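You operate a simulated robot arm through the tools that you are given. There is no shell and no other tool. Be economical: measure what you need, move in short steps, check, and stop when the job is done.

You run a simulated two-armed robot. Do the job below in one go: nothing can be reset, and whatever is moved stays where it is left.

Task
Shut the bottom blue drawer. Open the black bin lid, fetch the red bin from the top of the blue bench and set it in the inside of the black bin, then shut the lid. Put the shoe marked "L-5424" from the top of the blue bench on the teal tray there and the shoe that says "L-5363" on top of the sack there. Take the brush on the top of the blue bench and put it away on the back of the yellow bench. Take the fuse from the top of the packing table and leave it on top of the brown carton there. Put the steel tube on the top of the packing table away on the top of the green bench. Close the left packing drawer. Close the right packing drawer. Press the heater one button two times. Take the 20.00 cylinder from the lip between slides five and six and put it on the lip between slides four and five. Turn the station four bar selector to 100. The order is free. Set down upright: steel tube.
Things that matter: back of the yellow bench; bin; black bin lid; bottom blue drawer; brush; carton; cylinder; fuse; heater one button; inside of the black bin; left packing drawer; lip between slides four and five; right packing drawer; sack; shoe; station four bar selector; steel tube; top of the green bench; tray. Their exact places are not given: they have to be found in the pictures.

It is judged by the outcome, as a careful person would: the job done as asked, and still so three seconds after it is handed in. It fails if anything else is knocked over, pushed out of place, dropped, spilled or broken. A push-on lid holds only when it is set on centred and level and pressed home; a screw cap is set on level and turned clockwise until tight.

Robot
Two 7-joint arms with two-finger grippers on one trunk, on a base that drives. Base frame: it is fixed to the floor where the robot stands at the start and does not move with it; the origin is under the middle of the robot, x ahead of it, y to its left, z up. Lengths are in mm, angles in degrees, forces in N, time in s.
The left shoulder is at the start at [99, 216, 1091], the right one opposite. With the tool pointing down near the work surface each hand reaches from about 340 to 840 mm from the robot's upright axis, wherever it stands, measured 20 degrees to its own side. Places, roughly: back of the yellow bench (80x17 cm) [-4880, -6740, 800]; bin [750, 1000, 750]; black bin lid [-2800, 3800, 600]; bottom blue drawer [700, -200, 200]; brush (8x5x7 cm) [800, 2300, 800]; carton [1000, 3250, 750]; cylinder [-2750, 1750, 1000]; fuse [750, 2500, 750]; heater one button [-8700, 600, 1000]; inside of the black bin [-2800, 3800, 300]; left packing drawer [600, 3300, 700]; lip between slides four and five [-2900, 1300, 900]; right packing drawer [600, 2800, 700]; sack [1000, 2250, 750]; shoe [1000, 1500, 750]; station four bar selector [-3000, 900, 1300]; steel tube (6x6x7 cm) [1000, 2600, 800]; top of the green bench [-7200, -6500, 800]; tray (20x27x3 cm) [800, 1600, 800]. Payload 3.18 kg a hand.
The tool frame of a hand sits at the grasp point between the pads (the TCP): z along the fingers, y along the line on which they close. The tips reach 30 mm beyond it. Largest opening 144 mm; the body of the gripper starts 103 mm behind the TCP.
Orientation is that of the tool frame in the base frame, as a unit quaternion [x, y, z, w]. With the fingers straight down and closing along the base's y, the tool's x points along the base's -x, its y along +y and its z along -z.

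Tools
- The arms move only by the tool move_arm. It takes "left_rows", "right_rows" or both (then of equal length, played together; a hand with none holds still); each is a list of rows, each a list of 3 entries, a list of its own where there are three numbers: the shift along the tool's x, y, z in mm, then the turn, a rotation vector about the tool's x, y, z in rad, then the closure, from 0 (fully open) to 1 (shut). In form: [[[tx, ty, tz], [rx, ry, rz], grip], ...]. A call has 1 to 10 rows; each row shifts and turns the commanded pose from where the row before left it, along the tool's axes as they then stand. A row lasts 0.2 s, in which the tool goes at most 50 mm and 8.6 degrees; a call with a longer step from one row to the next is refused whole, and so is a gripper value outside its range. Where a pose cannot be reached the arm comes as near as it can. A force on the tool above 40 N (or 10 N above the force at the start of the call, whichever is more), or a blocked arm, ends the call early, and 0.2 s more pass. Each finger halts on what it meets, pressing with about 28 N; the grip force reading is that of the motor and also rises with nothing between the fingers. The clock runs only during rows and for 0.2 s after the last one: add rows that do not move to give the fingers time. The reply holds the time, the measured pose of the TCP, the force on the tool along the base axes, the opening and the grip force, in the units named above and with some noise, with the torque about the TCP (base axes, N m) and any sound that the robot's microphone picked up.
- Cameras (640 x 400 px; columns grow to the right, rows downward): "scene" is now at [194.3, 34.2, 1266.2]; the picture's right is [0.41, -0.91, 0.00], its down [-0.61, -0.27, -0.74] and it looks along [0.68, 0.30, -0.67] (base axes); focal length 214 px, centre (320, 200). "left" rides on the left gripper at [76, -16, -143] in its tool frame; the picture's right is [0.21, 0.98, 0.00], its down [-0.84, 0.18, -0.51] and it looks along [-0.50, 0.11, 0.86] (tool axes); focal length 218 px, centre (320, 200). "right" rides on the right gripper at [76, 16, -143] in its tool frame; the picture's right is [-0.21, 0.98, 0.00], its down [-0.84, -0.18, -0.51] and it looks along [-0.50, -0.11, 0.86] (tool axes); focal length 218 px, centre (320, 200).
- camera(camera): a new picture of that camera. No time passes.
- move_column(by): slides the trunk up (or, below 0, down) by that many mm; the arms and the scene camera ride with it, the base frame stays. It gives what a move gives, with no picture.
- steer(legs): drives the robot by 1 to 6 legs, each [ahead, left, turn to the left] in mm, mm and degrees, along the robot's own axes; the way and the turn of a leg run together, so that a leg with both is an arc; at most 1500 mm and 180 degrees a leg. The arms and the cameras ride along, it lands a little off, and it stops where it bumps. It gives what a move gives.
- aim_head(pan, tilt): turns the head with the scene camera to pan (to the left, within 80 degrees either way) and tilt (down, from -29 to 69), counted from straight ahead of the robot. It gives what a move gives.
- measure_at(camera, pixels): for up to 12 pixels [column, row] of the newest picture of that camera ("zoom" is the newest enlarged one), the place [x, y, z] in the base frame of the surface seen there, good to about 3 mm. No time passes.
- close_up(camera, box): a new picture of the part [left, top, right, bottom] of that camera's present view, enlarged. No time passes.
- hand_in(): hands the job in; it is judged then, once.

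Work in short steps. Measure before you move; look again where a grasp or a placing could have gone wrong, and mend it. You have 357 turns and 286 pictures in all, those below and enlarged ones among them. Open the grippers and draw the arms clear of the work before you hand the job in, unless the task says otherwise; then end with one line.

The tools are called after "Request:" as name(argument=value, ...) on one line, values as JSON. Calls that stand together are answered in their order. move_arm: Moves the arms, as the interface text tells. Its arguments: {"type":"object","properties":{"left_rows":{"type":"array"},"right_rows":{"type":"array"}},"required":[]} The other tools are called the same way: move_column (by) slides the trunk up or down; steer (legs) drives the base; aim_head (pan, tilt) turns the head that bears the scene camera; camera (camera) takes a picture; measure_at (camera, pixels) gives the place of the surface under pixels of a picture; close_up (camera, box) takes an enlarged picture of a part of a camera's view; hand_in () hands the job in.

At the start:

```text
time_s: 0.0
left_tool_pos: [464.0, 504.2, 1015.2]
left_tcp_rot: [0.0, 1.0, 0.0, 0.0]
left_wrist_force: [0.2, -1.0, 0.0]
left_moment: [0.04, -0.01, 0.02]
left_grip_width: 144.0
left_finger_force: 0.0
right_tool_pos: [341.0, 29.8, 1144.2]
right_tcp_rot: [0.0, 1.0, 0.0, 0.0]
right_wrist_force: [0.3, -0.1, 0.2]
right_moment: [-0.03, -0.02, -0.01]
right_grip_width: 144.0
right_finger_force: 0.0
trunk travel left (down, up): [-175.0, 194.0]
robot x, y, heading: [-0.3, -0.4, 0.2]
head pan, tilt: [24.0, 42.3]
```

scene: 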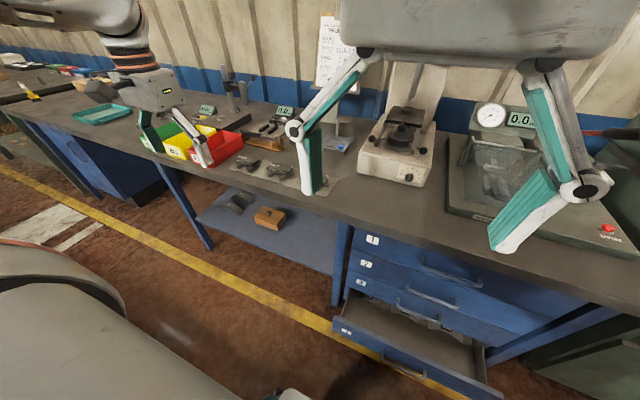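
right: 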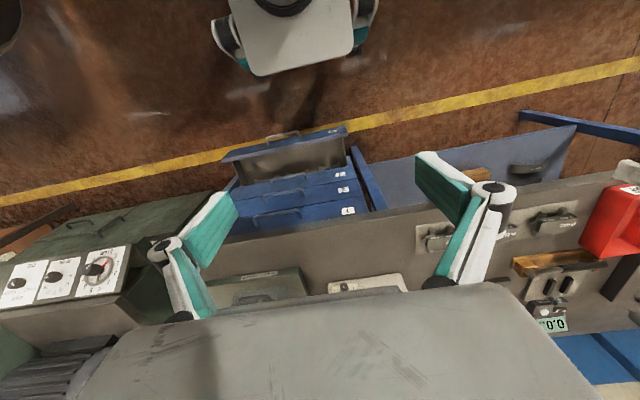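
left: 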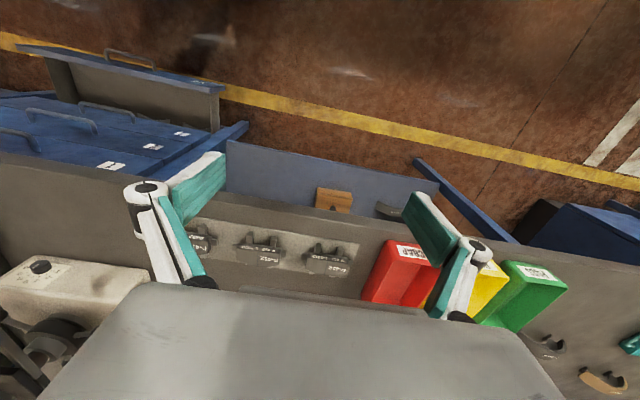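

The scene shows the open bottom drawer around (400,350). I measure its front and the bins.

Request:
measure_at(camera="scene", pixels=[[345, 328], [410, 372], [480, 392], [345, 300], [480, 350], [375, 240], [430, 270], [440, 305], [232, 145], [180, 145], [410, 305], [330, 290]])

Request:
aim_head(pan=-20, tilt=55)

Request:
camera(camera="scene")

```text
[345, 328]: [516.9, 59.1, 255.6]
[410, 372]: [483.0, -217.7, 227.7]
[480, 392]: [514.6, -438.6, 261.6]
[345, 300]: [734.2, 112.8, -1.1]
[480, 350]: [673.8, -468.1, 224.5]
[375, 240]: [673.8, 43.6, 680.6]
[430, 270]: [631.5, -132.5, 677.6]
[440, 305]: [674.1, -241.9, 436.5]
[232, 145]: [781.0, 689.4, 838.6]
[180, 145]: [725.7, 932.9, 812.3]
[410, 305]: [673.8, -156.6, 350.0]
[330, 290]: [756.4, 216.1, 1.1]
```

```text
time_s: 1.1
left_tool_pos: [464.0, 503.5, 1014.7]
left_tcp_rot: [0.0, 1.0, 0.0, 0.0]
left_wrist_force: [0.4, 0.1, -0.7]
left_moment: [-0.02, 0.01, -0.01]
left_grip_width: 144.0
left_finger_force: 0.0
right_tool_pos: [347.6, 26.8, 1140.9]
right_tcp_rot: [0.002, 1.0, -0.002, 0.002]
right_wrist_force: [61.1, -43.6, -49.5]
right_moment: [6.11, 4.33, 3.65]
right_grip_width: 144.2
right_finger_force: 0.0
trunk travel left (down, up): [-175.0, 194.0]
robot x, y, heading: [0.2, 3.4, -0.0]
head pan, tilt: [-20.0, 55.0]
```

```text
282 pictures are left
```

scene: 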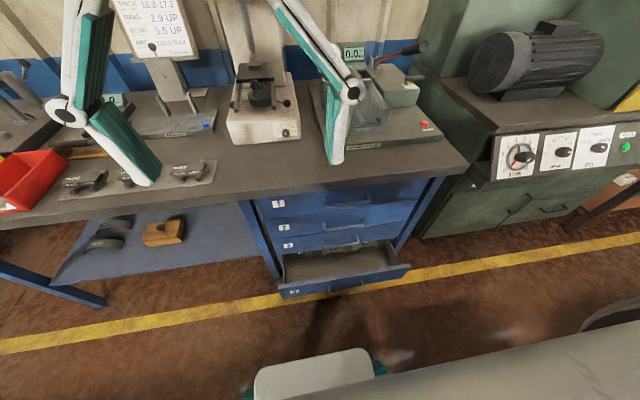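

Head touched the right gripper (61 N). I move the right hand away: right, forward and down.

Request:
move_arm(right_rows=[[[-25, -25, 0], [0, 0, 0], 0], [[-20, -40, 0], [0, 0, 0], 0], [[0, -48, 0], [0, 0, 0], 0.5], [[0, -48, 0], [0, 0, 0], 1], [[0, -48, 10], [0, 0, 0], 1], [[0, -20, 45], [0, 0, 0], 1], [[0, 0, 48], [0, 0, 0], 1]])

Request:
camera(camera="scene")

```text
time_s: 2.7
left_tool_pos: [464.5, 504.7, 1014.8]
left_tcp_rot: [0.0, 1.0, 0.0, -0.001]
left_wrist_force: [0.0, -0.3, -0.2]
left_moment: [0.0, 0.03, -0.03]
left_grip_width: 144.0
left_finger_force: 0.1
right_tool_pos: [387.4, -201.5, 1040.0]
right_tcp_rot: [-0.001, 1.0, 0.0, -0.001]
right_wrist_force: [-0.2, 0.9, 0.4]
right_moment: [0.0, 0.03, 0.03]
right_grip_width: 0.2
right_finger_force: 27.5
trunk travel left (down, up): [-175.0, 194.0]
robot x, y, heading: [0.2, 1.0, 0.4]
head pan, tilt: [-20.0, 55.0]
```

```text
281 pictures are left
```

scene: 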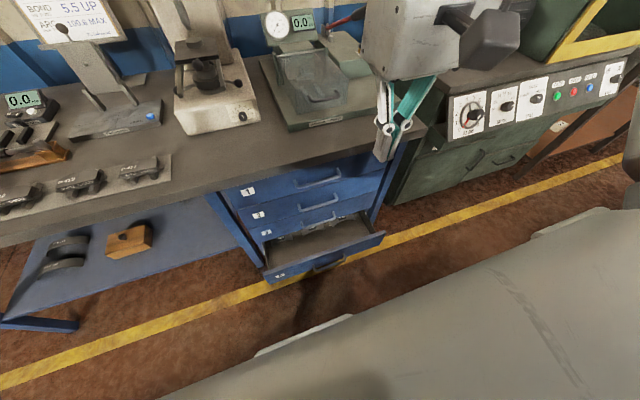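

Clear now. Measure the drawer front, handle and the bench edge.

Request:
measure_at(camera="scene", pixels=[[272, 280], [328, 264], [378, 240], [320, 255], [330, 205], [320, 184], [215, 191], [340, 163], [275, 273], [383, 233]])

```text
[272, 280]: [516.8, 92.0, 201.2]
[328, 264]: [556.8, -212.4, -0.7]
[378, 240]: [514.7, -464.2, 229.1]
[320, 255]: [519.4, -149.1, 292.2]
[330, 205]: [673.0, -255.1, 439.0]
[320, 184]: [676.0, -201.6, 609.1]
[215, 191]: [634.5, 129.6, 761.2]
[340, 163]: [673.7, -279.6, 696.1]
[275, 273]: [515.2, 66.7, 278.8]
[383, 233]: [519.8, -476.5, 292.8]
```

Drawer front at x≈515, z 190–292, centre y≈-195. Lower trunk, then lower right hand in front of it with the fingers tilted forward.

Request:
move_column(by=-170)

Request:
move_arm(right_rows=[[[0, 0, 48], [0, 0, 0], 1], [[0, 0, 48], [0, 0, 0], 1], [[0, 0, 48], [0, 0, 0], 1], [[0, 0, 48], [0, 0, 0], 1], [[0, 0, 48], [0, 0, 0], 1], [[0, 0, 48], [0, 0, 0], 1], [[0, 0, 48], [0, 0, 0], 1], [[0, 0, 48], [0, 0, 0], 1]])

Request:
move_arm(right_rows=[[[0, 0, 20], [0, -0.145, 0], 1], [[0, 0, 20], [0, -0.145, 0], 1], [[0, 0, 20], [0, -0.145, 0], 1], [[0, 0, 20], [0, -0.145, 0], 1], [[0, 0, 20], [0, -0.145, 0], 1], [[0, 0, 0], [0, -0.145, 0], 1]])

```text
time_s: 4.6
left_tool_pos: [464.3, 504.0, 845.3]
left_tcp_rot: [0.0, 1.0, 0.0, 0.0]
left_wrist_force: [0.6, -0.4, 0.4]
left_moment: [-0.02, -0.01, 0.0]
left_grip_width: 144.1
left_finger_force: 0.0
right_tool_pos: [394.9, -198.5, 881.0]
right_tcp_rot: [0.032, 0.999, 0.02, -0.015]
right_wrist_force: [-0.1, -0.8, -0.4]
right_moment: [0.02, 0.0, 0.0]
right_grip_width: 0.1
right_finger_force: 27.5
trunk travel left (down, up): [-5.0, 364.0]
robot x, y, heading: [0.9, 2.7, 0.0]
head pan, tilt: [-20.0, 55.0]
```

```text
time_s: 6.4
left_tool_pos: [463.8, 504.8, 843.9]
left_tcp_rot: [0.0, 1.0, 0.0, 0.0]
left_wrist_force: [-0.2, 0.3, 0.5]
left_moment: [0.03, 0.03, 0.0]
left_grip_width: 144.0
left_finger_force: 0.1
right_tool_pos: [454.4, -166.1, 519.0]
right_tcp_rot: [0.0, 1.0, 0.001, -0.001]
right_wrist_force: [-0.1, -0.2, 0.9]
right_moment: [0.01, 0.01, -0.01]
right_grip_width: 0.2
right_finger_force: 27.9
right hand out of reach, approached as far as the arm can: row 1, 2, 3, 4, 5
trunk travel left (down, up): [-5.0, 364.0]
robot x, y, heading: [-0.2, 2.8, -0.2]
head pan, tilt: [-20.0, 55.0]
```

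```text
time_s: 7.6
left_tool_pos: [463.7, 504.9, 844.2]
left_tcp_rot: [0.0, 1.0, -0.001, 0.0]
left_wrist_force: [-0.3, -0.5, -0.7]
left_moment: [-0.01, -0.01, 0.0]
left_grip_width: 143.9
left_finger_force: 0.0
right_tool_pos: [552.2, -146.4, 509.5]
right_tcp_rot: [0.155, 0.935, -0.016, 0.318]
right_wrist_force: [0.5, -0.2, -0.8]
right_moment: [0.0, -0.02, -0.04]
right_grip_width: 0.0
right_finger_force: 28.3
right hand out of reach, approached as far as the arm can: row 2, 3, 4, 5
trunk travel left (down, up): [-5.0, 364.0]
robot x, y, heading: [-0.6, 1.1, -0.1]
head pan, tilt: [-20.0, 55.0]
stopped in row 5 (right hand): the arm was blocked; the commanded pose is now the measured one
```

Blocked and off-pose; I look.

Request:
camera(camera="scene")

Request:
camera(camera="right")

```text
280 pictures are left
```

scene: 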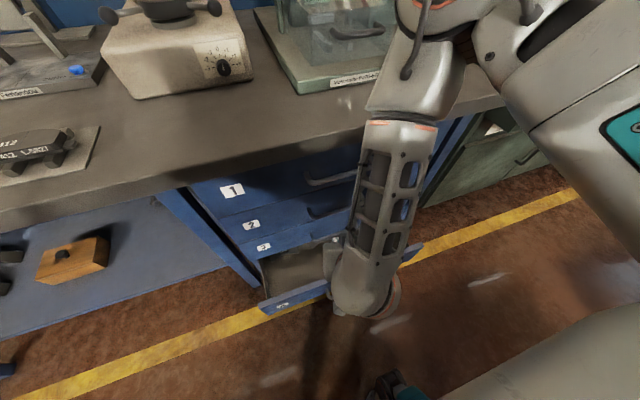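

```text
279 pictures are left
```

right: 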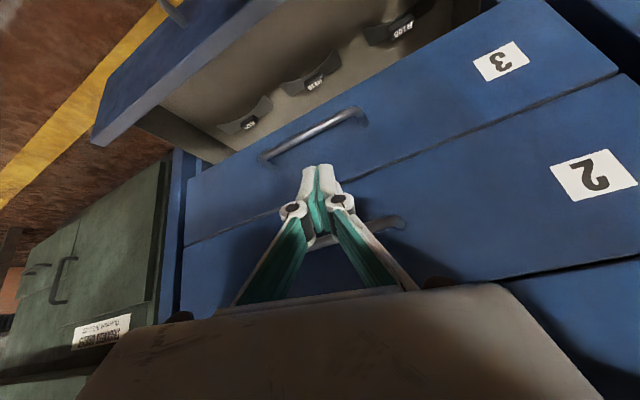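

The arm is too cramped; I back the hand off and reverse the robot to allow a stretched-out pose.

Request:
move_arm(right_rows=[[[0, 0, -30], [0, 0, 0], 1], [[0, 0, -30], [0, 0, 0], 1]])

Request:
steer(legs=[[-230, 0, 0]])

Request:
camera(camera="scene")

```text
time_s: 8.2
left_tool_pos: [464.1, 503.2, 845.4]
left_tcp_rot: [0.0, 1.0, 0.0, 0.0]
left_wrist_force: [-0.3, 0.2, 0.2]
left_moment: [-0.01, 0.0, 0.0]
left_grip_width: 143.8
left_finger_force: 0.1
right_tool_pos: [517.5, -153.1, 551.6]
right_tcp_rot: [0.171, 0.934, -0.027, 0.313]
right_wrist_force: [-0.3, -0.3, -0.3]
right_moment: [-0.01, 0.0, 0.01]
right_grip_width: 0.1
right_finger_force: 27.8
trunk travel left (down, up): [-5.0, 364.0]
robot x, y, heading: [-2.1, 0.5, 0.1]
head pan, tilt: [-20.0, 55.0]
```

```text
time_s: 9.9
left_tool_pos: [232.5, 504.9, 844.9]
left_tcp_rot: [-0.001, 1.0, 0.0, 0.0]
left_wrist_force: [0.1, 0.0, 0.3]
left_moment: [0.01, -0.01, -0.03]
left_grip_width: 144.0
left_finger_force: 0.1
right_tool_pos: [292.6, -143.0, 556.7]
right_tcp_rot: [0.168, 0.933, -0.02, 0.317]
right_wrist_force: [-0.1, -1.1, 0.7]
right_moment: [-0.02, 0.0, 0.0]
right_grip_width: 0.0
right_finger_force: 28.2
trunk travel left (down, up): [-5.0, 364.0]
robot x, y, heading: [-230.2, 3.9, 0.1]
head pan, tilt: [-20.0, 55.0]
```

```text
278 pictures are left
```

scene: 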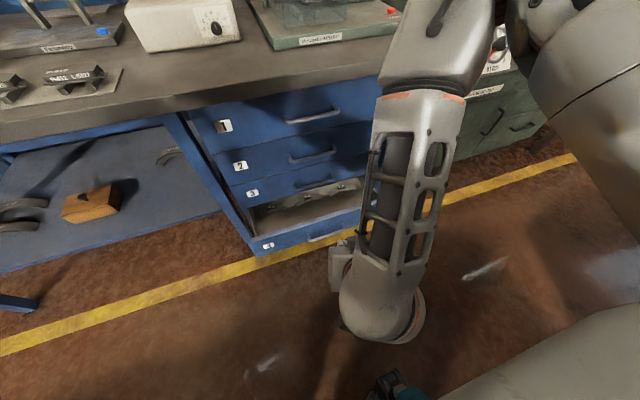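

Robot at -230 with the tool tilted 37° forward. I extend along the tool direction down to just before the drawer front.

Request:
move_arm(right_rows=[[[5, -2, 42], [0, 0, 0], 1], [[5, -2, 42], [0, 0, 0], 1], [[5, -2, 42], [0, 0, 0], 1], [[5, -2, 42], [0, 0, 0], 1], [[5, -2, 42], [0, 0, 0], 1], [[5, -2, 42], [0, 0, 0], 1], [[5, -2, 42], [0, 0, 0], 1], [[5, -2, 42], [0, 0, 0], 1]])

Request:
camera(camera="right")

```text
time_s: 11.7
left_tool_pos: [232.3, 504.6, 844.3]
left_tcp_rot: [-0.002, 1.0, 0.0, 0.0]
left_wrist_force: [1.0, -0.2, -0.6]
left_moment: [0.01, 0.01, -0.01]
left_grip_width: 144.1
left_finger_force: 0.0
right_tool_pos: [485.0, -135.0, 299.7]
right_tcp_rot: [0.168, 0.934, -0.02, 0.315]
right_wrist_force: [0.0, 0.0, 0.3]
right_moment: [-0.01, 0.0, 0.01]
right_grip_width: 0.1
right_finger_force: 28.4
right hand out of reach, approached as far as the arm can: row 2, 3, 4, 5, 6, 7
trunk travel left (down, up): [-5.0, 364.0]
robot x, y, heading: [-228.4, -0.7, 0.3]
head pan, tilt: [-20.0, 55.0]
```

```text
277 pictures are left
```

right: 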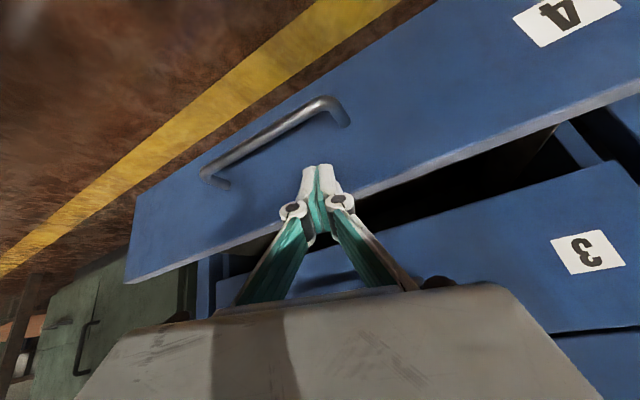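

Tip is just before the panel, ~16 mm below its top edge. Lower 25 mm more, then drive forward.

Request:
move_arm(right_rows=[[[11, -2, 7], [0, 0, 0], 1], [[11, -3, 7], [0, 0, 0], 1]])

Request:
steer(legs=[[100, 0, 0]])

Request:
camera(camera="right")

```text
time_s: 12.3
left_tool_pos: [232.0, 505.6, 844.7]
left_tcp_rot: [-0.001, 1.0, 0.0, 0.0]
left_wrist_force: [0.6, 1.0, 0.2]
left_moment: [0.01, -0.03, -0.01]
left_grip_width: 143.8
left_finger_force: 0.1
right_tool_pos: [480.1, -130.8, 276.5]
right_tcp_rot: [0.169, 0.934, -0.022, 0.313]
right_wrist_force: [0.2, 0.2, -0.3]
right_moment: [-0.02, 0.03, 0.04]
right_grip_width: 0.0
right_finger_force: 28.0
right hand out of reach, approached as far as the arm can: row 2
trunk travel left (down, up): [-5.0, 364.0]
robot x, y, heading: [-225.7, -0.6, 0.0]
head pan, tilt: [-20.0, 55.0]
```

```text
time_s: 13.5
left_tool_pos: [330.9, 506.4, 845.1]
left_tcp_rot: [-0.002, 1.0, 0.0, 0.0]
left_wrist_force: [0.8, -0.5, 0.0]
left_moment: [0.01, 0.0, 0.02]
left_grip_width: 143.9
left_finger_force: 0.1
right_tool_pos: [579.0, -130.2, 277.3]
right_tcp_rot: [0.168, 0.934, -0.022, 0.313]
right_wrist_force: [-0.1, 0.1, -0.5]
right_moment: [0.0, -0.02, 0.01]
right_grip_width: 0.3
right_finger_force: 28.0
trunk travel left (down, up): [-5.0, 364.0]
robot x, y, heading: [-130.3, -1.6, -0.1]
head pan, tilt: [-20.0, 55.0]
```

```text
276 pictures are left
```

right: 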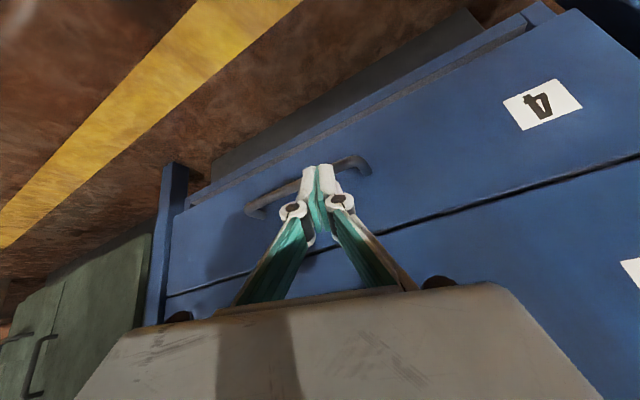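

The drawer appears flush already; check by measuring.

Request:
measure_at(camera="right", pixels=[[450, 140], [220, 225], [600, 120], [450, 215], [580, 185], [310, 190]])

```text
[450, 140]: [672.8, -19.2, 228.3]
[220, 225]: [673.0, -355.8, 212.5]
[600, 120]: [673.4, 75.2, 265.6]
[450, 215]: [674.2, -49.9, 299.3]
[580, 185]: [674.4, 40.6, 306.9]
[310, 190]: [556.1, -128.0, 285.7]
```

Drawer shut (673 vs 674). Back off, raise the arm and the trunk.

Request:
steer(legs=[[-220, 0, 0]])

Request:
move_arm(right_rows=[[[0, 0, -45], [0, 0, 0], 1], [[0, 0, -45], [0, 0, 0], 1], [[0, 0, -45], [0, 0, 0], 1], [[0, 0, -45], [0, 0, 0], 1], [[-10, 0, -45], [0, 0.145, 0], 1], [[-10, 0, -40], [0, 0.145, 0], 1], [[-10, 0, -40], [0, 0.145, 0], 1], [[-10, 0, -30], [0, 0.14, 0], 1]])

Request:
move_column(by=170)

Request:
aim_head(pan=50, tilt=35)

Request:
camera(camera="scene")

```text
time_s: 15.1
left_tool_pos: [113.9, 505.7, 843.8]
left_tcp_rot: [-0.002, 1.0, 0.0, 0.0]
left_wrist_force: [-0.5, 1.2, 0.6]
left_moment: [-0.02, -0.01, 0.02]
left_grip_width: 144.3
left_finger_force: 0.1
right_tool_pos: [362.5, -132.6, 277.4]
right_tcp_rot: [0.168, 0.934, -0.022, 0.315]
right_wrist_force: [0.2, 0.4, 0.4]
right_moment: [0.02, 0.02, 0.0]
right_grip_width: 0.2
right_finger_force: 27.6
trunk travel left (down, up): [-5.0, 364.0]
robot x, y, heading: [-349.3, 1.4, 0.1]
head pan, tilt: [-20.0, 55.0]
```

```text
time_s: 16.9
left_tool_pos: [114.7, 504.6, 845.5]
left_tcp_rot: [-0.002, 1.0, 0.0, 0.0]
left_wrist_force: [-0.2, 0.0, 0.4]
left_moment: [-0.01, 0.01, -0.02]
left_grip_width: 144.0
left_finger_force: 0.1
right_tool_pos: [234.4, -97.7, 578.6]
right_tcp_rot: [0.167, 0.985, 0.028, 0.036]
right_wrist_force: [-0.4, 0.5, 0.4]
right_moment: [0.01, -0.03, -0.01]
right_grip_width: 0.0
right_finger_force: 27.8
right hand out of reach, approached as far as the arm can: row 1, 2
trunk travel left (down, up): [-5.0, 364.0]
robot x, y, heading: [-346.8, -0.9, 0.5]
head pan, tilt: [-20.0, 55.0]
```

```text
time_s: 18.9
left_tool_pos: [116.1, 505.5, 1012.8]
left_tcp_rot: [-0.001, 1.0, 0.0, -0.001]
left_wrist_force: [-0.2, 0.1, -0.6]
left_moment: [-0.02, 0.07, -0.02]
left_grip_width: 144.0
left_finger_force: 0.2
right_tool_pos: [231.9, -98.8, 746.3]
right_tcp_rot: [0.168, 0.985, 0.027, 0.035]
right_wrist_force: [0.7, -0.3, 0.0]
right_moment: [0.01, 0.03, 0.01]
right_grip_width: 0.0
right_finger_force: 27.7
trunk travel left (down, up): [-175.0, 194.0]
robot x, y, heading: [-346.5, -0.2, 0.2]
head pan, tilt: [-20.0, 55.0]
```

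```text
time_s: 20.3
left_tool_pos: [114.6, 506.4, 1014.1]
left_tcp_rot: [-0.002, 1.0, 0.0, 0.0]
left_wrist_force: [0.3, 0.5, 0.0]
left_moment: [-0.04, 0.0, -0.01]
left_grip_width: 143.8
left_finger_force: 0.0
right_tool_pos: [232.7, -99.3, 749.0]
right_tcp_rot: [0.169, 0.985, 0.026, 0.036]
right_wrist_force: [0.3, -0.2, -0.1]
right_moment: [0.02, 0.0, 0.0]
right_grip_width: 0.2
right_finger_force: 28.0
trunk travel left (down, up): [-175.0, 194.0]
robot x, y, heading: [-354.1, -2.5, 0.4]
head pan, tilt: [50.0, 35.0]
```

```text
275 pictures are left
```

scene: 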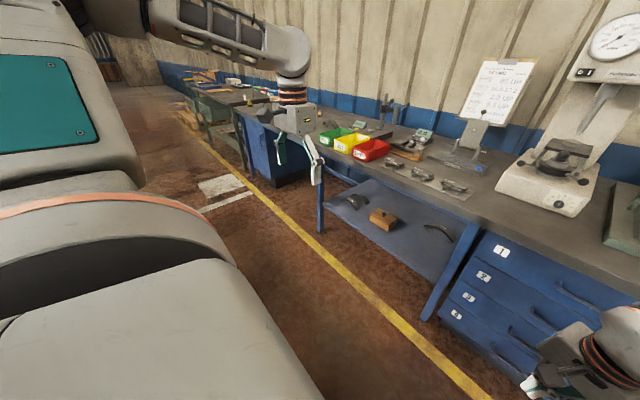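

Raise the right hand to parking height and strafe left along the bench.

Request:
move_arm(right_rows=[[[0, -25, -43], [0, 0, 0], 0.8], [[0, -25, -43], [0, 0, 0], 0.6], [[0, -25, -43], [0, 0, 0], 0.4], [[0, -25, -43], [0, 0, 0], 0.2], [[0, -25, -43], [0, 0, 0], 0], [[0, -25, -43], [0, 0, 0], 0], [[0, -10, 0], [0, 0, 0], 0]])

Request:
steer(legs=[[0, 1000, 0]])

Request:
aim_head(pan=25, tilt=35)

Request:
camera(camera="scene")

```text
time_s: 21.9
left_tool_pos: [116.2, 505.2, 1014.4]
left_tcp_rot: [-0.002, 1.0, 0.001, 0.0]
left_wrist_force: [0.1, 0.4, 0.7]
left_moment: [-0.02, 0.0, 0.01]
left_grip_width: 144.3
left_finger_force: 0.1
right_tool_pos: [157.6, -260.8, 995.0]
right_tcp_rot: [0.169, 0.985, 0.026, 0.035]
right_wrist_force: [-0.3, -0.3, -0.2]
right_moment: [-0.04, 0.03, -0.02]
right_grip_width: 143.8
right_finger_force: 0.0
trunk travel left (down, up): [-175.0, 194.0]
robot x, y, heading: [-345.3, -4.2, 0.2]
head pan, tilt: [50.0, 35.0]
```

```text
time_s: 30.9
left_tool_pos: [103.8, 1498.6, 1014.4]
left_tcp_rot: [-0.006, 1.0, 0.0, 0.0]
left_wrist_force: [-0.2, 0.0, -0.6]
left_moment: [-0.02, 0.01, -0.02]
left_grip_width: 143.9
left_finger_force: 0.1
right_tool_pos: [152.9, 733.0, 995.1]
right_tcp_rot: [0.165, 0.985, 0.026, 0.036]
right_wrist_force: [0.0, -0.3, -0.2]
right_moment: [-0.01, 0.0, -0.01]
right_grip_width: 143.8
right_finger_force: 0.1
trunk travel left (down, up): [-175.0, 194.0]
robot x, y, heading: [-354.3, 988.8, 0.3]
head pan, tilt: [50.0, 35.0]
```

```text
time_s: 31.8
left_tool_pos: [103.0, 1498.9, 1016.1]
left_tcp_rot: [-0.005, 1.0, -0.001, -0.001]
left_wrist_force: [-0.6, -0.4, 0.1]
left_moment: [0.0, 0.01, -0.02]
left_grip_width: 144.0
left_finger_force: 0.0
right_tool_pos: [152.8, 732.7, 995.1]
right_tcp_rot: [0.165, 0.985, 0.026, 0.035]
right_wrist_force: [-0.4, -0.2, 1.3]
right_moment: [-0.02, 0.02, 0.0]
right_grip_width: 143.9
right_finger_force: 0.0
trunk travel left (down, up): [-175.0, 194.0]
robot x, y, heading: [-355.2, 986.6, 0.6]
head pan, tilt: [25.0, 35.0]
```

```text
274 pictures are left
```

scene: 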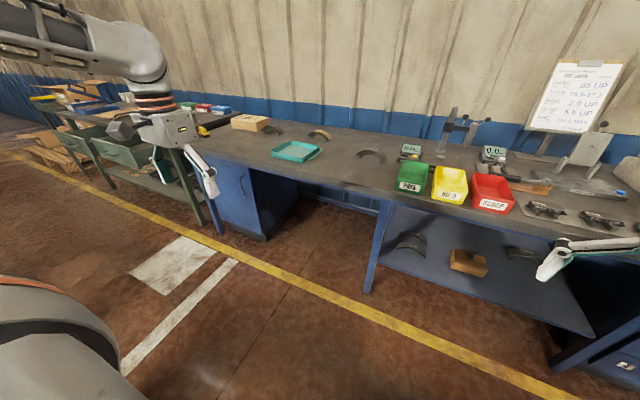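

I see the red bin (490,190), teal tray (296,152), arcs (brake shoes) at (372,155), (320,134), (272,130). Measure them and zoom in.

Request:
measure_at(camera="scene", pixels=[[492, 206], [490, 190], [475, 176], [510, 178], [372, 153], [296, 152], [320, 133], [272, 130], [248, 122], [120, 128], [290, 100], [217, 128]])

Request:
close_up(camera="scene", box=[30, 80, 430, 200])

Request:
close_up(camera="scene", box=[380, 100, 640, 260])

```text
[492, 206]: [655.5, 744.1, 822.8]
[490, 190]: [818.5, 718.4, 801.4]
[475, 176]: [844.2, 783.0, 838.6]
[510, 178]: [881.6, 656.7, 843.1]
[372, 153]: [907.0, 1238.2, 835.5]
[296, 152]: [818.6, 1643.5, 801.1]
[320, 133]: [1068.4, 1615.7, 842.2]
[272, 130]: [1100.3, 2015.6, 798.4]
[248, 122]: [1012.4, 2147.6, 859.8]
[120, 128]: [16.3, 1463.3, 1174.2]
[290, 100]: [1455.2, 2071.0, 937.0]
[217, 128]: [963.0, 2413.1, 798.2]
```

```text
1.60 times, centred on (230, 140) of scene
```

zoom: 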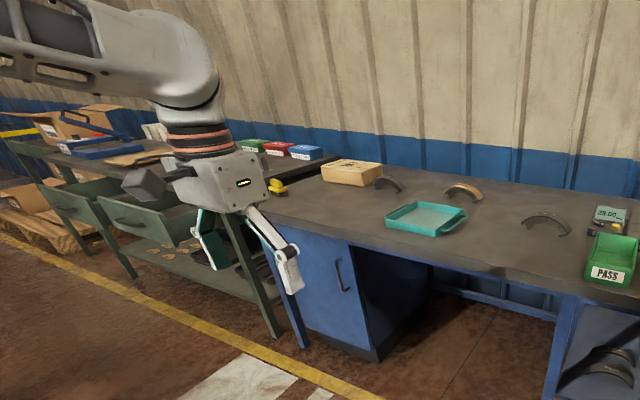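

```text
2.46 times, centred on (510, 180) of scene
```

zoom: 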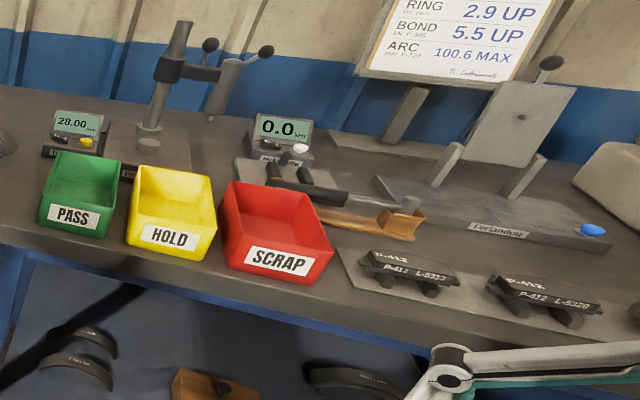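

Labels need a closer view. Raise left hand's clearance isn't needed; drive forward-left to face the tray and shoes.

Request:
steer(legs=[[300, 650, 0]])

Request:
aim_head(pan=0, tilt=35)

Request:
camera(camera="scene")

```text
time_s: 37.9
left_tool_pos: [393.2, 2152.5, 1014.7]
left_tcp_rot: [-0.008, 1.0, 0.0, 0.0]
left_wrist_force: [0.0, 0.2, -0.5]
left_moment: [-0.03, -0.01, -0.01]
left_grip_width: 143.9
left_finger_force: 0.1
right_tool_pos: [445.9, 1387.5, 995.6]
right_tcp_rot: [0.162, 0.986, 0.026, 0.036]
right_wrist_force: [0.4, 0.0, -0.6]
right_moment: [-0.01, -0.02, -0.01]
right_grip_width: 143.9
right_finger_force: 0.1
trunk travel left (down, up): [-175.0, 194.0]
robot x, y, heading: [-62.0, 1641.8, 1.0]
head pan, tilt: [25.0, 35.0]
```

```text
time_s: 38.8
left_tool_pos: [392.3, 2153.8, 1014.7]
left_tcp_rot: [-0.007, 1.0, 0.0, 0.0]
left_wrist_force: [-0.2, -0.8, 0.1]
left_moment: [-0.03, -0.02, 0.0]
left_grip_width: 144.2
left_finger_force: 0.0
right_tool_pos: [445.2, 1387.8, 995.5]
right_tcp_rot: [0.163, 0.986, 0.027, 0.036]
right_wrist_force: [0.6, 0.9, -0.8]
right_moment: [0.0, 0.02, 0.03]
right_grip_width: 143.8
right_finger_force: 0.1
trunk travel left (down, up): [-175.0, 194.0]
robot x, y, heading: [-61.8, 1641.4, 0.8]
head pan, tilt: [0.0, 35.0]
```

```text
271 pictures are left
```

scene: 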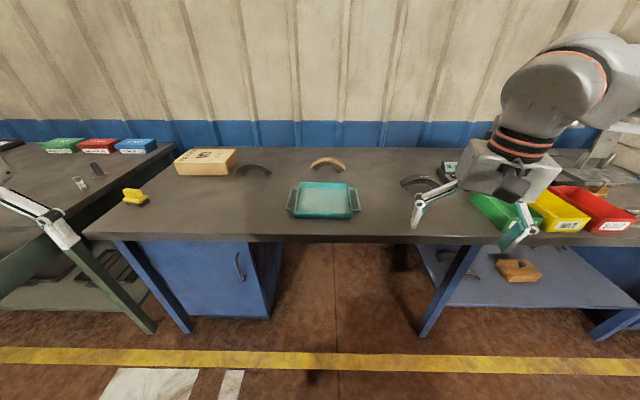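

Zoom on the shoes and sack, and measure.

Request:
close_up(camera="scene", box=[160, 140, 360, 225])

Request:
close_up(camera="scene", box=[380, 160, 450, 204])

Request:
measure_at(camera="scene", pixels=[[237, 171], [271, 172], [253, 165], [312, 166], [345, 165], [328, 160], [403, 184], [418, 178], [181, 163], [235, 156], [205, 156], [135, 194]])

```text
3.20 times, centred on (260, 182) of scene
```

zoom: 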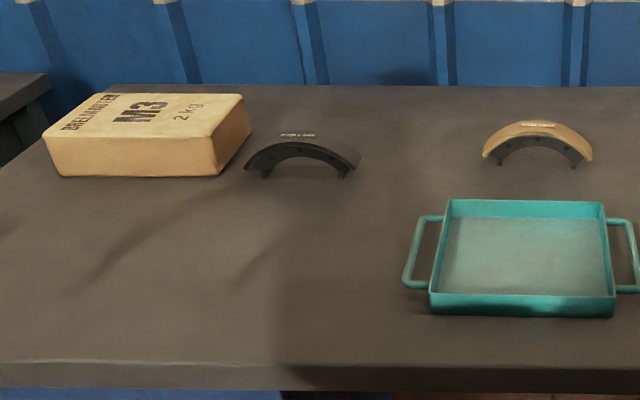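

```text
9.09 times, centred on (415, 182) of scene
```

zoom: 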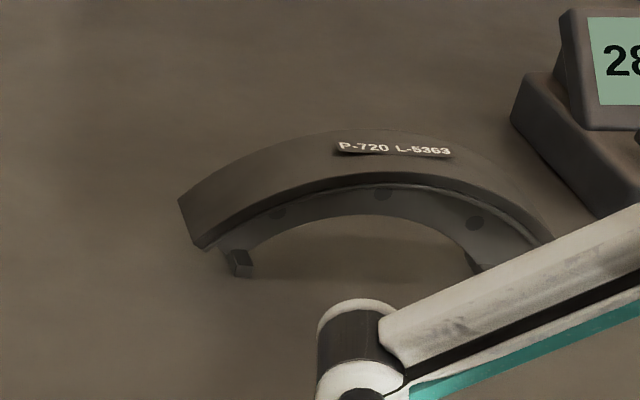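

```text
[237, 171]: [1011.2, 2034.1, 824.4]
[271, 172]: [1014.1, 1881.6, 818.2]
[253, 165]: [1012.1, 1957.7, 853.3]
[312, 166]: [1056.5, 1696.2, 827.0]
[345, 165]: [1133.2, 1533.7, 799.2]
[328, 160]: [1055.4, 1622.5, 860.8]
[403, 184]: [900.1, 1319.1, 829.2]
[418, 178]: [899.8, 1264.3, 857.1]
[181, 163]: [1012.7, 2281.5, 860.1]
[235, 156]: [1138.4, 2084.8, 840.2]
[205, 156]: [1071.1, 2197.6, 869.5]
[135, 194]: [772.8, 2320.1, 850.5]
```

L-5363 is the one at (900,1240). Read the other two.

Request:
close_up(camera="scene", box=[233, 155, 275, 181])

Request:
close_up(camera="scene", box=[308, 150, 350, 176])

```text
15.24 times, centred on (254, 168) of scene
```

zoom: 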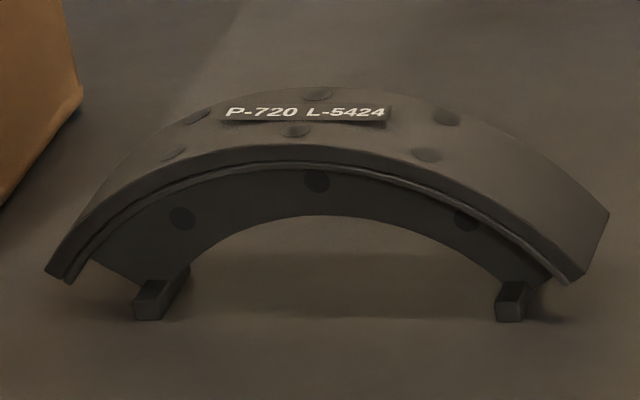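

```text
15.24 times, centred on (329, 163) of scene
```

zoom: 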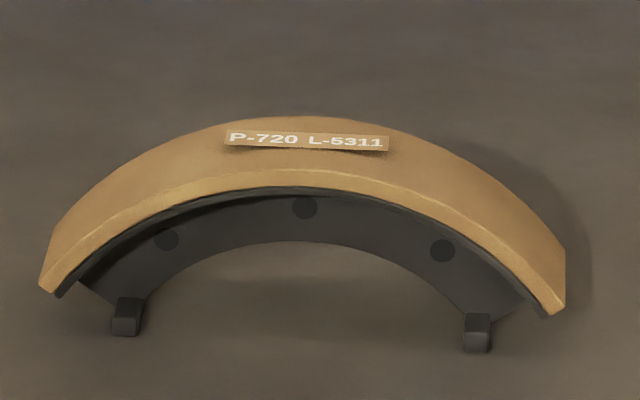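

L-5424 is the one at (1011,1958). I measure base-clearance items (pedestal, shelf, packing table drawers) and tray rim.

Request:
measure_at(camera="scene", pixels=[[190, 280], [240, 265], [262, 255], [440, 260], [500, 255], [290, 243], [295, 210], [352, 210], [298, 184], [347, 184], [323, 198], [430, 320]])

Request:
aim_head(pan=40, tilt=35)

Request:
camera(camera="scene")

```text
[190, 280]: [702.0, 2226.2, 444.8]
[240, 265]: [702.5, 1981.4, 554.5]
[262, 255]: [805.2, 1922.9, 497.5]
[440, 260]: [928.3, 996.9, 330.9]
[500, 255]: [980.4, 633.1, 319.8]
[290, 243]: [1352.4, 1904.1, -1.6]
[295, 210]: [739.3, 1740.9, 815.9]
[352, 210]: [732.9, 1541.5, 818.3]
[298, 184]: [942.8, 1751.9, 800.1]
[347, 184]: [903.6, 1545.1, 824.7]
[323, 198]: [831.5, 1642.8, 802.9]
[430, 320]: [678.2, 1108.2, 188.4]
```

```text
time_s: 39.9
left_tool_pos: [392.7, 2152.9, 1015.5]
left_tcp_rot: [-0.008, 1.0, 0.0, 0.0]
left_wrist_force: [0.3, 0.2, -0.1]
left_moment: [-0.02, 0.01, 0.03]
left_grip_width: 144.1
left_finger_force: 0.0
right_tool_pos: [446.2, 1387.3, 994.1]
right_tcp_rot: [0.162, 0.986, 0.027, 0.036]
right_wrist_force: [-0.1, -0.2, -0.4]
right_moment: [-0.02, -0.01, 0.01]
right_grip_width: 143.8
right_finger_force: 0.1
trunk travel left (down, up): [-175.0, 194.0]
robot x, y, heading: [-60.8, 1637.9, 0.9]
head pan, tilt: [40.0, 35.0]
```

```text
266 pictures are left
```

scene: 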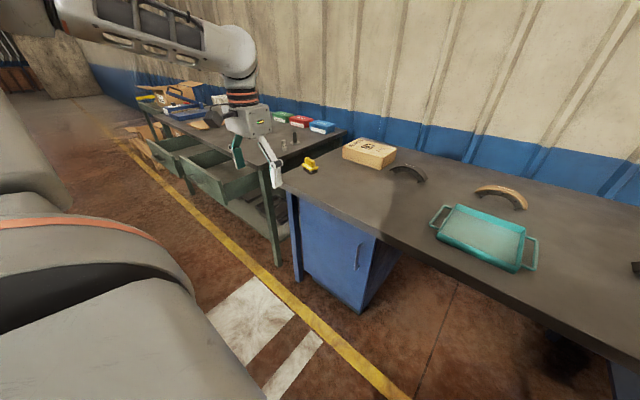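

Drive forward so L-5424 is in left-hand reach; watch for bump.

Request:
steer(legs=[[380, 20, -0.9]])

Request:
camera(camera="left")

```text
time_s: 42.3
left_tool_pos: [780.6, 2169.6, 1015.7]
left_tcp_rot: [0.0, 1.0, 0.0, 0.0]
left_wrist_force: [-0.4, -0.5, -0.4]
left_moment: [0.01, 0.04, 0.0]
left_grip_width: 144.0
left_finger_force: 0.1
right_tool_pos: [820.5, 1401.8, 995.8]
right_tcp_rot: [0.171, 0.984, 0.026, 0.036]
right_wrist_force: [-0.3, 0.0, -1.1]
right_moment: [0.0, 0.04, 0.0]
right_grip_width: 143.8
right_finger_force: 0.0
trunk travel left (down, up): [-175.0, 194.0]
robot x, y, heading: [314.6, 1661.9, -0.4]
head pan, tilt: [40.0, 35.0]
```

```text
265 pictures are left
```

left: 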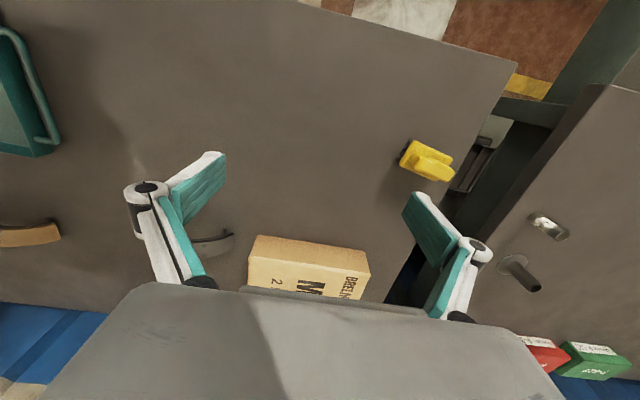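

Rotate the left tool 90° so it closes along x.

Request:
move_arm(left_rows=[[[0, 0, 0], [0, 0, 0.149], 0], [[0, 0, 0], [0, 0, 0.149], 0], [[0, 0, 0], [0, 0, 0.149], 0], [[0, 0, 0], [0, 0, 0.149], 0], [[0, 0, 0], [0, 0, 0.149], 0], [[0, 0, 0], [0, 0, 0.149], 0], [[0, 0, 0], [0, 0, 0.149], 0], [[0, 0, 0], [0, 0, 0.149], 0], [[0, 0, 0], [0, 0, 0.149], 0], [[0, 0, 0], [0, 0, 0.149], 0]])

Request:
move_arm(left_rows=[[[-20, 40, 0], [0, 0, 0.081], 0], [[-43, 20, 0], [0, 0, 0], 0], [[-43, 20, 0], [0, 0, 0], 0], [[-43, 20, 0], [0, 0, 0], 0], [[-43, 20, 0], [0, 0, 0], 0]])

Request:
camera(camera="left")

```text
time_s: 44.5
left_tool_pos: [780.1, 2168.7, 1014.0]
left_tcp_rot: [0.679, 0.734, -0.001, 0.0]
left_wrist_force: [0.3, -0.2, 0.7]
left_moment: [0.02, 0.02, 0.02]
left_grip_width: 144.0
left_finger_force: 0.2
right_tool_pos: [820.0, 1402.2, 994.9]
right_tcp_rot: [0.171, 0.984, 0.026, 0.037]
right_wrist_force: [-0.6, -0.4, 0.9]
right_moment: [0.02, 0.0, 0.02]
right_grip_width: 143.7
right_finger_force: 0.1
trunk travel left (down, up): [-175.0, 194.0]
robot x, y, heading: [318.1, 1662.0, -0.2]
head pan, tilt: [40.0, 35.0]
```

```text
time_s: 45.7
left_tool_pos: [903.2, 1977.5, 1013.6]
left_tcp_rot: [0.707, 0.707, -0.001, -0.001]
left_wrist_force: [0.2, -0.4, 0.0]
left_moment: [0.01, 0.02, 0.01]
left_grip_width: 144.1
left_finger_force: 0.2
right_tool_pos: [821.0, 1401.1, 995.2]
right_tcp_rot: [0.171, 0.984, 0.027, 0.036]
right_wrist_force: [-0.5, -0.4, 0.0]
right_moment: [0.0, -0.01, -0.02]
right_grip_width: 144.0
right_finger_force: 0.0
trunk travel left (down, up): [-175.0, 194.0]
robot x, y, heading: [316.1, 1664.3, -0.1]
head pan, tilt: [40.0, 35.0]
```

```text
264 pictures are left
```

left: 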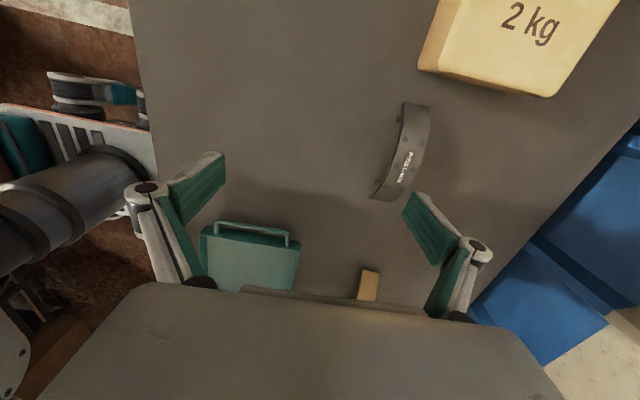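

Measure the shoe in this view.

Request:
measure_at(camera="left", pixels=[[409, 107], [427, 112], [405, 150], [424, 150], [376, 195], [395, 198], [415, 130], [395, 175]])

```text
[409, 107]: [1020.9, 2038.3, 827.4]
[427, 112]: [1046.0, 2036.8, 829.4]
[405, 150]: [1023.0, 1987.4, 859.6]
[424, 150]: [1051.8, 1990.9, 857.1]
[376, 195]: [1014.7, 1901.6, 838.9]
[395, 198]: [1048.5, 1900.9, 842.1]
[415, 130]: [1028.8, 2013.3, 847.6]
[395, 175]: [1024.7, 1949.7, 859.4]
```

Move above the shoe (1031,1960) then descend to z 842.

Request:
move_arm(left_rows=[[[-6, 43, 0], [0, 0, 0], 0], [[-6, 43, 0], [0, 0, 0], 0], [[-5, 42, 0], [0, 0, 0], 0], [[0, 0, 40], [0, 0, 0], 0], [[0, 0, 40], [0, 0, 0], 0], [[0, 0, 40], [0, 0, 0], 0]])

Request:
camera(camera="left")

```text
time_s: 47.1
left_tool_pos: [1009.8, 1965.9, 893.7]
left_tcp_rot: [0.708, 0.706, 0.0, 0.0]
left_wrist_force: [-0.1, 0.3, -0.8]
left_moment: [0.03, 0.04, -0.03]
left_grip_width: 143.9
left_finger_force: 0.0
left hand out of reach, approached as far as the arm can: row 3
right_tool_pos: [820.9, 1401.5, 995.5]
right_tcp_rot: [0.171, 0.984, 0.027, 0.035]
right_wrist_force: [1.2, 0.1, 0.2]
right_moment: [-0.01, -0.01, 0.02]
right_grip_width: 144.0
right_finger_force: 0.0
trunk travel left (down, up): [-175.0, 194.0]
robot x, y, heading: [313.6, 1665.2, -0.2]
head pan, tilt: [40.0, 35.0]
```

```text
263 pictures are left
```

left: 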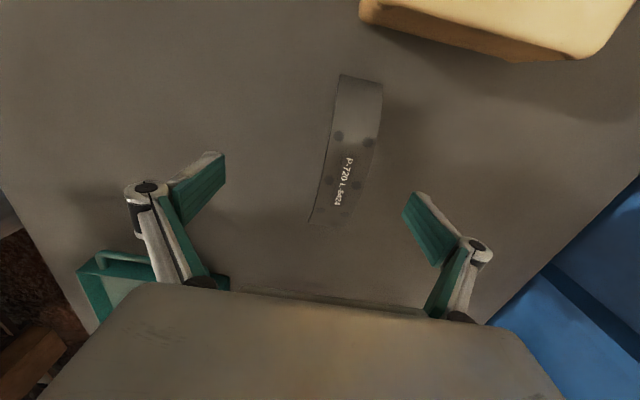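

Off by 21 mm in x; command the remainder while descending.

Request:
move_arm(left_rows=[[[-6, 20, 0], [0, 0, 0], 0], [[0, 0, 26], [0, 0, 0], 0], [[0, 0, 25], [0, 0, 0], 0]])

Request:
camera(camera="left")

```text
time_s: 47.9
left_tool_pos: [1025.2, 1961.0, 843.2]
left_tcp_rot: [0.708, 0.706, 0.0, 0.001]
left_wrist_force: [1.0, 0.4, -0.6]
left_moment: [-0.02, 0.01, -0.02]
left_grip_width: 143.7
left_finger_force: 0.1
left hand out of reach, approached as far as the arm can: row 2
right_tool_pos: [820.0, 1400.7, 994.8]
right_tcp_rot: [0.171, 0.984, 0.027, 0.036]
right_wrist_force: [-0.1, -0.6, -0.8]
right_moment: [0.0, 0.0, 0.01]
right_grip_width: 143.9
right_finger_force: 0.1
trunk travel left (down, up): [-175.0, 194.0]
robot x, y, heading: [322.2, 1665.5, -0.3]
head pan, tilt: [40.0, 35.0]
```

```text
262 pictures are left
```

left: 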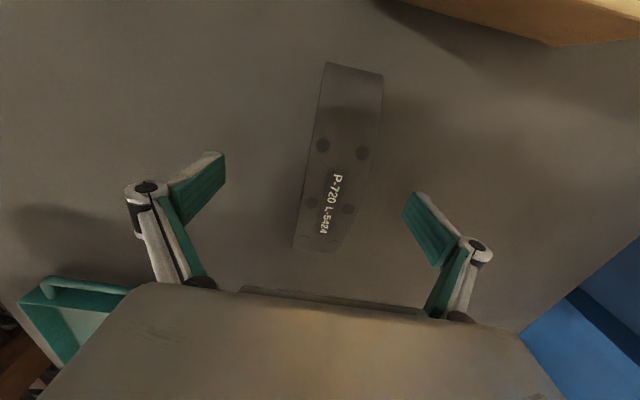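

Fingers straddle the shoe. Close.

Request:
move_arm(left_rows=[[[0, 0, 0], [0, 0, 0], 0.5], [[0, 0, 0], [0, 0, 0], 0.8], [[0, 0, 0], [0, 0, 0], 1], [[0, 0, 0], [0, 0, 0], 1]])

Request:
move_arm(left_rows=[[[0, -5, -20], [0, 0, 0], 1], [[0, -20, -30], [0, 0, 0], 1], [[0, -20, -30], [0, 0, 0], 1]])

Request:
camera(camera="left")

```text
time_s: 48.9
left_tool_pos: [1025.8, 1959.8, 845.3]
left_tcp_rot: [0.708, 0.706, 0.001, 0.001]
left_wrist_force: [3.6, 0.7, 3.7]
left_moment: [-0.13, -0.03, -0.01]
left_grip_width: 38.3
left_finger_force: 28.7
right_tool_pos: [820.1, 1401.8, 995.8]
right_tcp_rot: [0.171, 0.984, 0.027, 0.037]
right_wrist_force: [-0.1, -0.4, -0.6]
right_moment: [0.0, -0.02, -0.02]
right_grip_width: 143.9
right_finger_force: 0.0
trunk travel left (down, up): [-175.0, 194.0]
robot x, y, heading: [315.0, 1664.4, -0.0]
head pan, tilt: [40.0, 35.0]
```

```text
time_s: 49.7
left_tool_pos: [978.5, 1956.9, 923.8]
left_tcp_rot: [0.708, 0.706, 0.0, 0.0]
left_wrist_force: [0.7, 0.7, -5.1]
left_moment: [0.04, -0.01, 0.0]
left_grip_width: 38.5
left_finger_force: 27.8
right_tool_pos: [819.4, 1401.1, 996.1]
right_tcp_rot: [0.171, 0.984, 0.028, 0.037]
right_wrist_force: [-0.1, -0.3, 0.3]
right_moment: [0.06, -0.03, 0.01]
right_grip_width: 144.1
right_finger_force: 0.0
trunk travel left (down, up): [-175.0, 194.0]
robot x, y, heading: [318.6, 1660.9, -0.1]
head pan, tilt: [40.0, 35.0]
```

```text
261 pictures are left
```

left: 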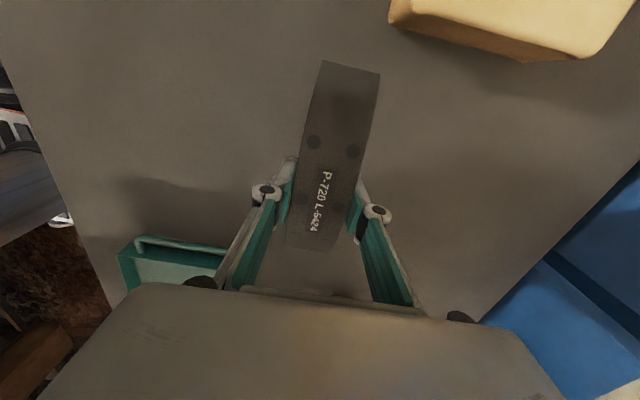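

Shoe held. Move over the tray centre (820,1641).

Request:
move_arm(left_rows=[[[-40, -20, 0], [0, 0, 0], 1], [[-40, -20, 0], [0, 0, 0], 1], [[-40, -20, 0], [0, 0, 0], 1], [[-40, -20, 0], [0, 0, 0], 1], [[-40, -20, 0], [0, 0, 0], 1], [[-40, -20, 0], [0, 0, 0], 1], [[-40, -20, 0], [0, 0, 0], 1], [[-36, -18, 0], [0, 0, 0], 1], [[0, 0, 0], [0, 0, 0], 1]])

Request:
aim_head(pan=5, tilt=50)

Request:
camera(camera="scene")

Request:
camera(camera="left")

```text
time_s: 51.7
left_tool_pos: [880.5, 1824.4, 922.8]
left_tcp_rot: [0.708, 0.706, 0.0, 0.0]
left_wrist_force: [0.0, -0.3, -4.2]
left_moment: [-0.01, 0.02, -0.04]
left_grip_width: 38.4
left_finger_force: 27.5
left hand out of reach, approached as far as the arm can: row 3, 4, 5, 6, 7, 8
right_tool_pos: [819.8, 1402.5, 997.4]
right_tcp_rot: [0.17, 0.984, 0.027, 0.037]
right_wrist_force: [0.3, 0.8, -0.7]
right_moment: [0.03, 0.0, 0.01]
right_grip_width: 144.0
right_finger_force: 0.1
trunk travel left (down, up): [-175.0, 194.0]
robot x, y, heading: [317.1, 1662.3, -0.1]
head pan, tilt: [40.0, 35.0]
```

```text
time_s: 52.7
left_tool_pos: [880.0, 1823.2, 922.8]
left_tcp_rot: [0.708, 0.706, -0.001, 0.001]
left_wrist_force: [0.1, 0.1, -4.8]
left_moment: [-0.05, 0.0, -0.02]
left_grip_width: 38.3
left_finger_force: 27.9
right_tool_pos: [820.1, 1401.8, 996.1]
right_tcp_rot: [0.17, 0.984, 0.026, 0.036]
right_wrist_force: [1.0, -0.2, 0.4]
right_moment: [-0.04, 0.0, -0.02]
right_grip_width: 144.2
right_finger_force: 0.0
trunk travel left (down, up): [-175.0, 194.0]
robot x, y, heading: [315.7, 1666.8, -0.3]
head pan, tilt: [5.0, 50.0]
```

```text
260 pictures are left
```

scene: 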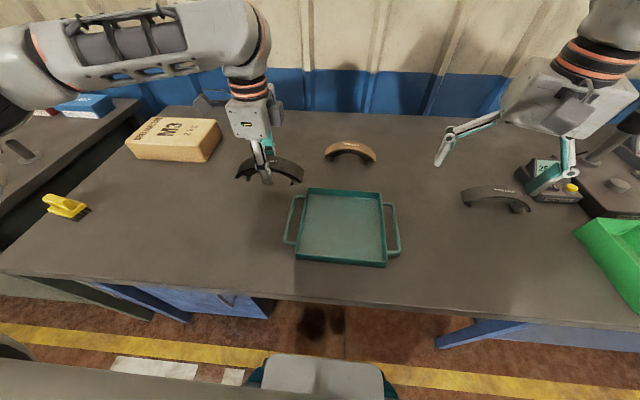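

```text
259 pictures are left
```

left: 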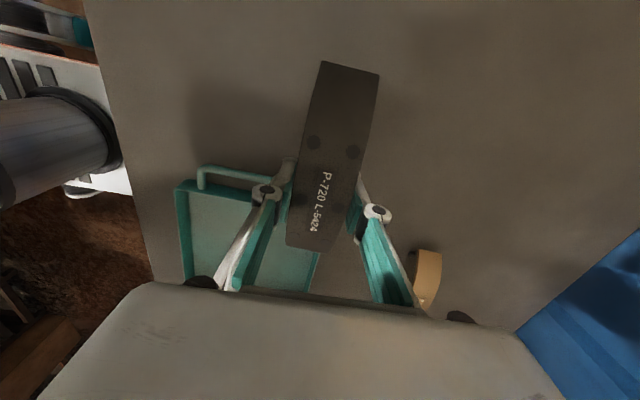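

The rotated wrist limits inward reach; so I shift the robot instead: first pull the right hand back, then strafe right ~185 and back 60.

Request:
move_arm(right_rows=[[[45, 0, -10], [0, 0, 0], 0], [[45, 0, -10], [0, 0, 0], 0], [[45, 0, -10], [0, 0, 0], 0], [[45, 0, -10], [0, 0, 0], 0]])

Request:
steer(legs=[[-62, -184, 0]])

Request:
camera(camera="left")

```text
time_s: 53.7
left_tool_pos: [879.3, 1824.1, 923.0]
left_tcp_rot: [0.708, 0.707, 0.0, 0.0]
left_wrist_force: [0.6, 0.6, -3.6]
left_moment: [-0.02, 0.0, 0.0]
left_grip_width: 38.5
left_finger_force: 28.0
right_tool_pos: [648.0, 1462.9, 1024.7]
right_tcp_rot: [0.17, 0.984, 0.027, 0.036]
right_wrist_force: [-1.1, -0.6, 0.3]
right_moment: [-0.02, -0.03, -0.01]
right_grip_width: 144.1
right_finger_force: 0.1
trunk travel left (down, up): [-175.0, 194.0]
robot x, y, heading: [321.1, 1664.0, -0.2]
head pan, tilt: [5.0, 50.0]
```

```text
time_s: 55.9
left_tool_pos: [817.9, 1642.5, 923.3]
left_tcp_rot: [0.706, 0.708, 0.0, 0.0]
left_wrist_force: [-0.1, -0.1, -3.8]
left_moment: [-0.02, 0.0, -0.02]
left_grip_width: 38.0
left_finger_force: 28.5
right_tool_pos: [587.1, 1280.5, 1023.4]
right_tcp_rot: [0.169, 0.985, 0.026, 0.037]
right_wrist_force: [-0.6, 0.2, 0.3]
right_moment: [0.05, 0.02, 0.01]
right_grip_width: 143.9
right_finger_force: 0.2
trunk travel left (down, up): [-175.0, 194.0]
robot x, y, heading: [256.8, 1481.3, 0.2]
head pan, tilt: [5.0, 50.0]
```

```text
258 pictures are left
```

left: 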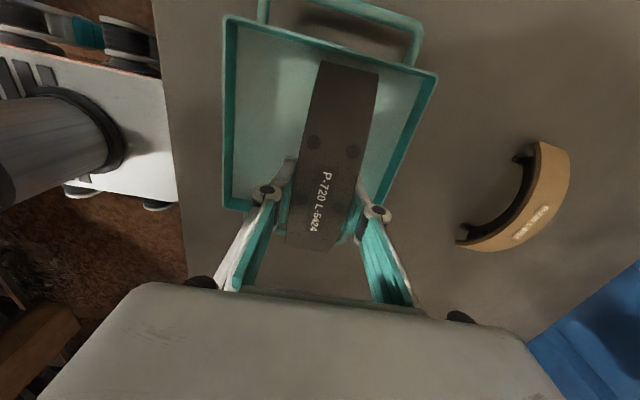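

Over the tray. Measure tray corners and shoe ends.

Request:
measure_at(camera="left", pixels=[[228, 20], [430, 78], [225, 207], [388, 165], [275, 80], [322, 65], [378, 75], [290, 235]])

```text
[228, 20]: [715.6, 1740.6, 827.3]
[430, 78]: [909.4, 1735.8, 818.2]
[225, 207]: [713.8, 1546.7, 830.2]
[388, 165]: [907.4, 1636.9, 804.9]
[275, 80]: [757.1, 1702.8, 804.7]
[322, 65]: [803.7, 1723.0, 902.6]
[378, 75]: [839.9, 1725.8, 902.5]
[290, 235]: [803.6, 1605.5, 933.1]
```

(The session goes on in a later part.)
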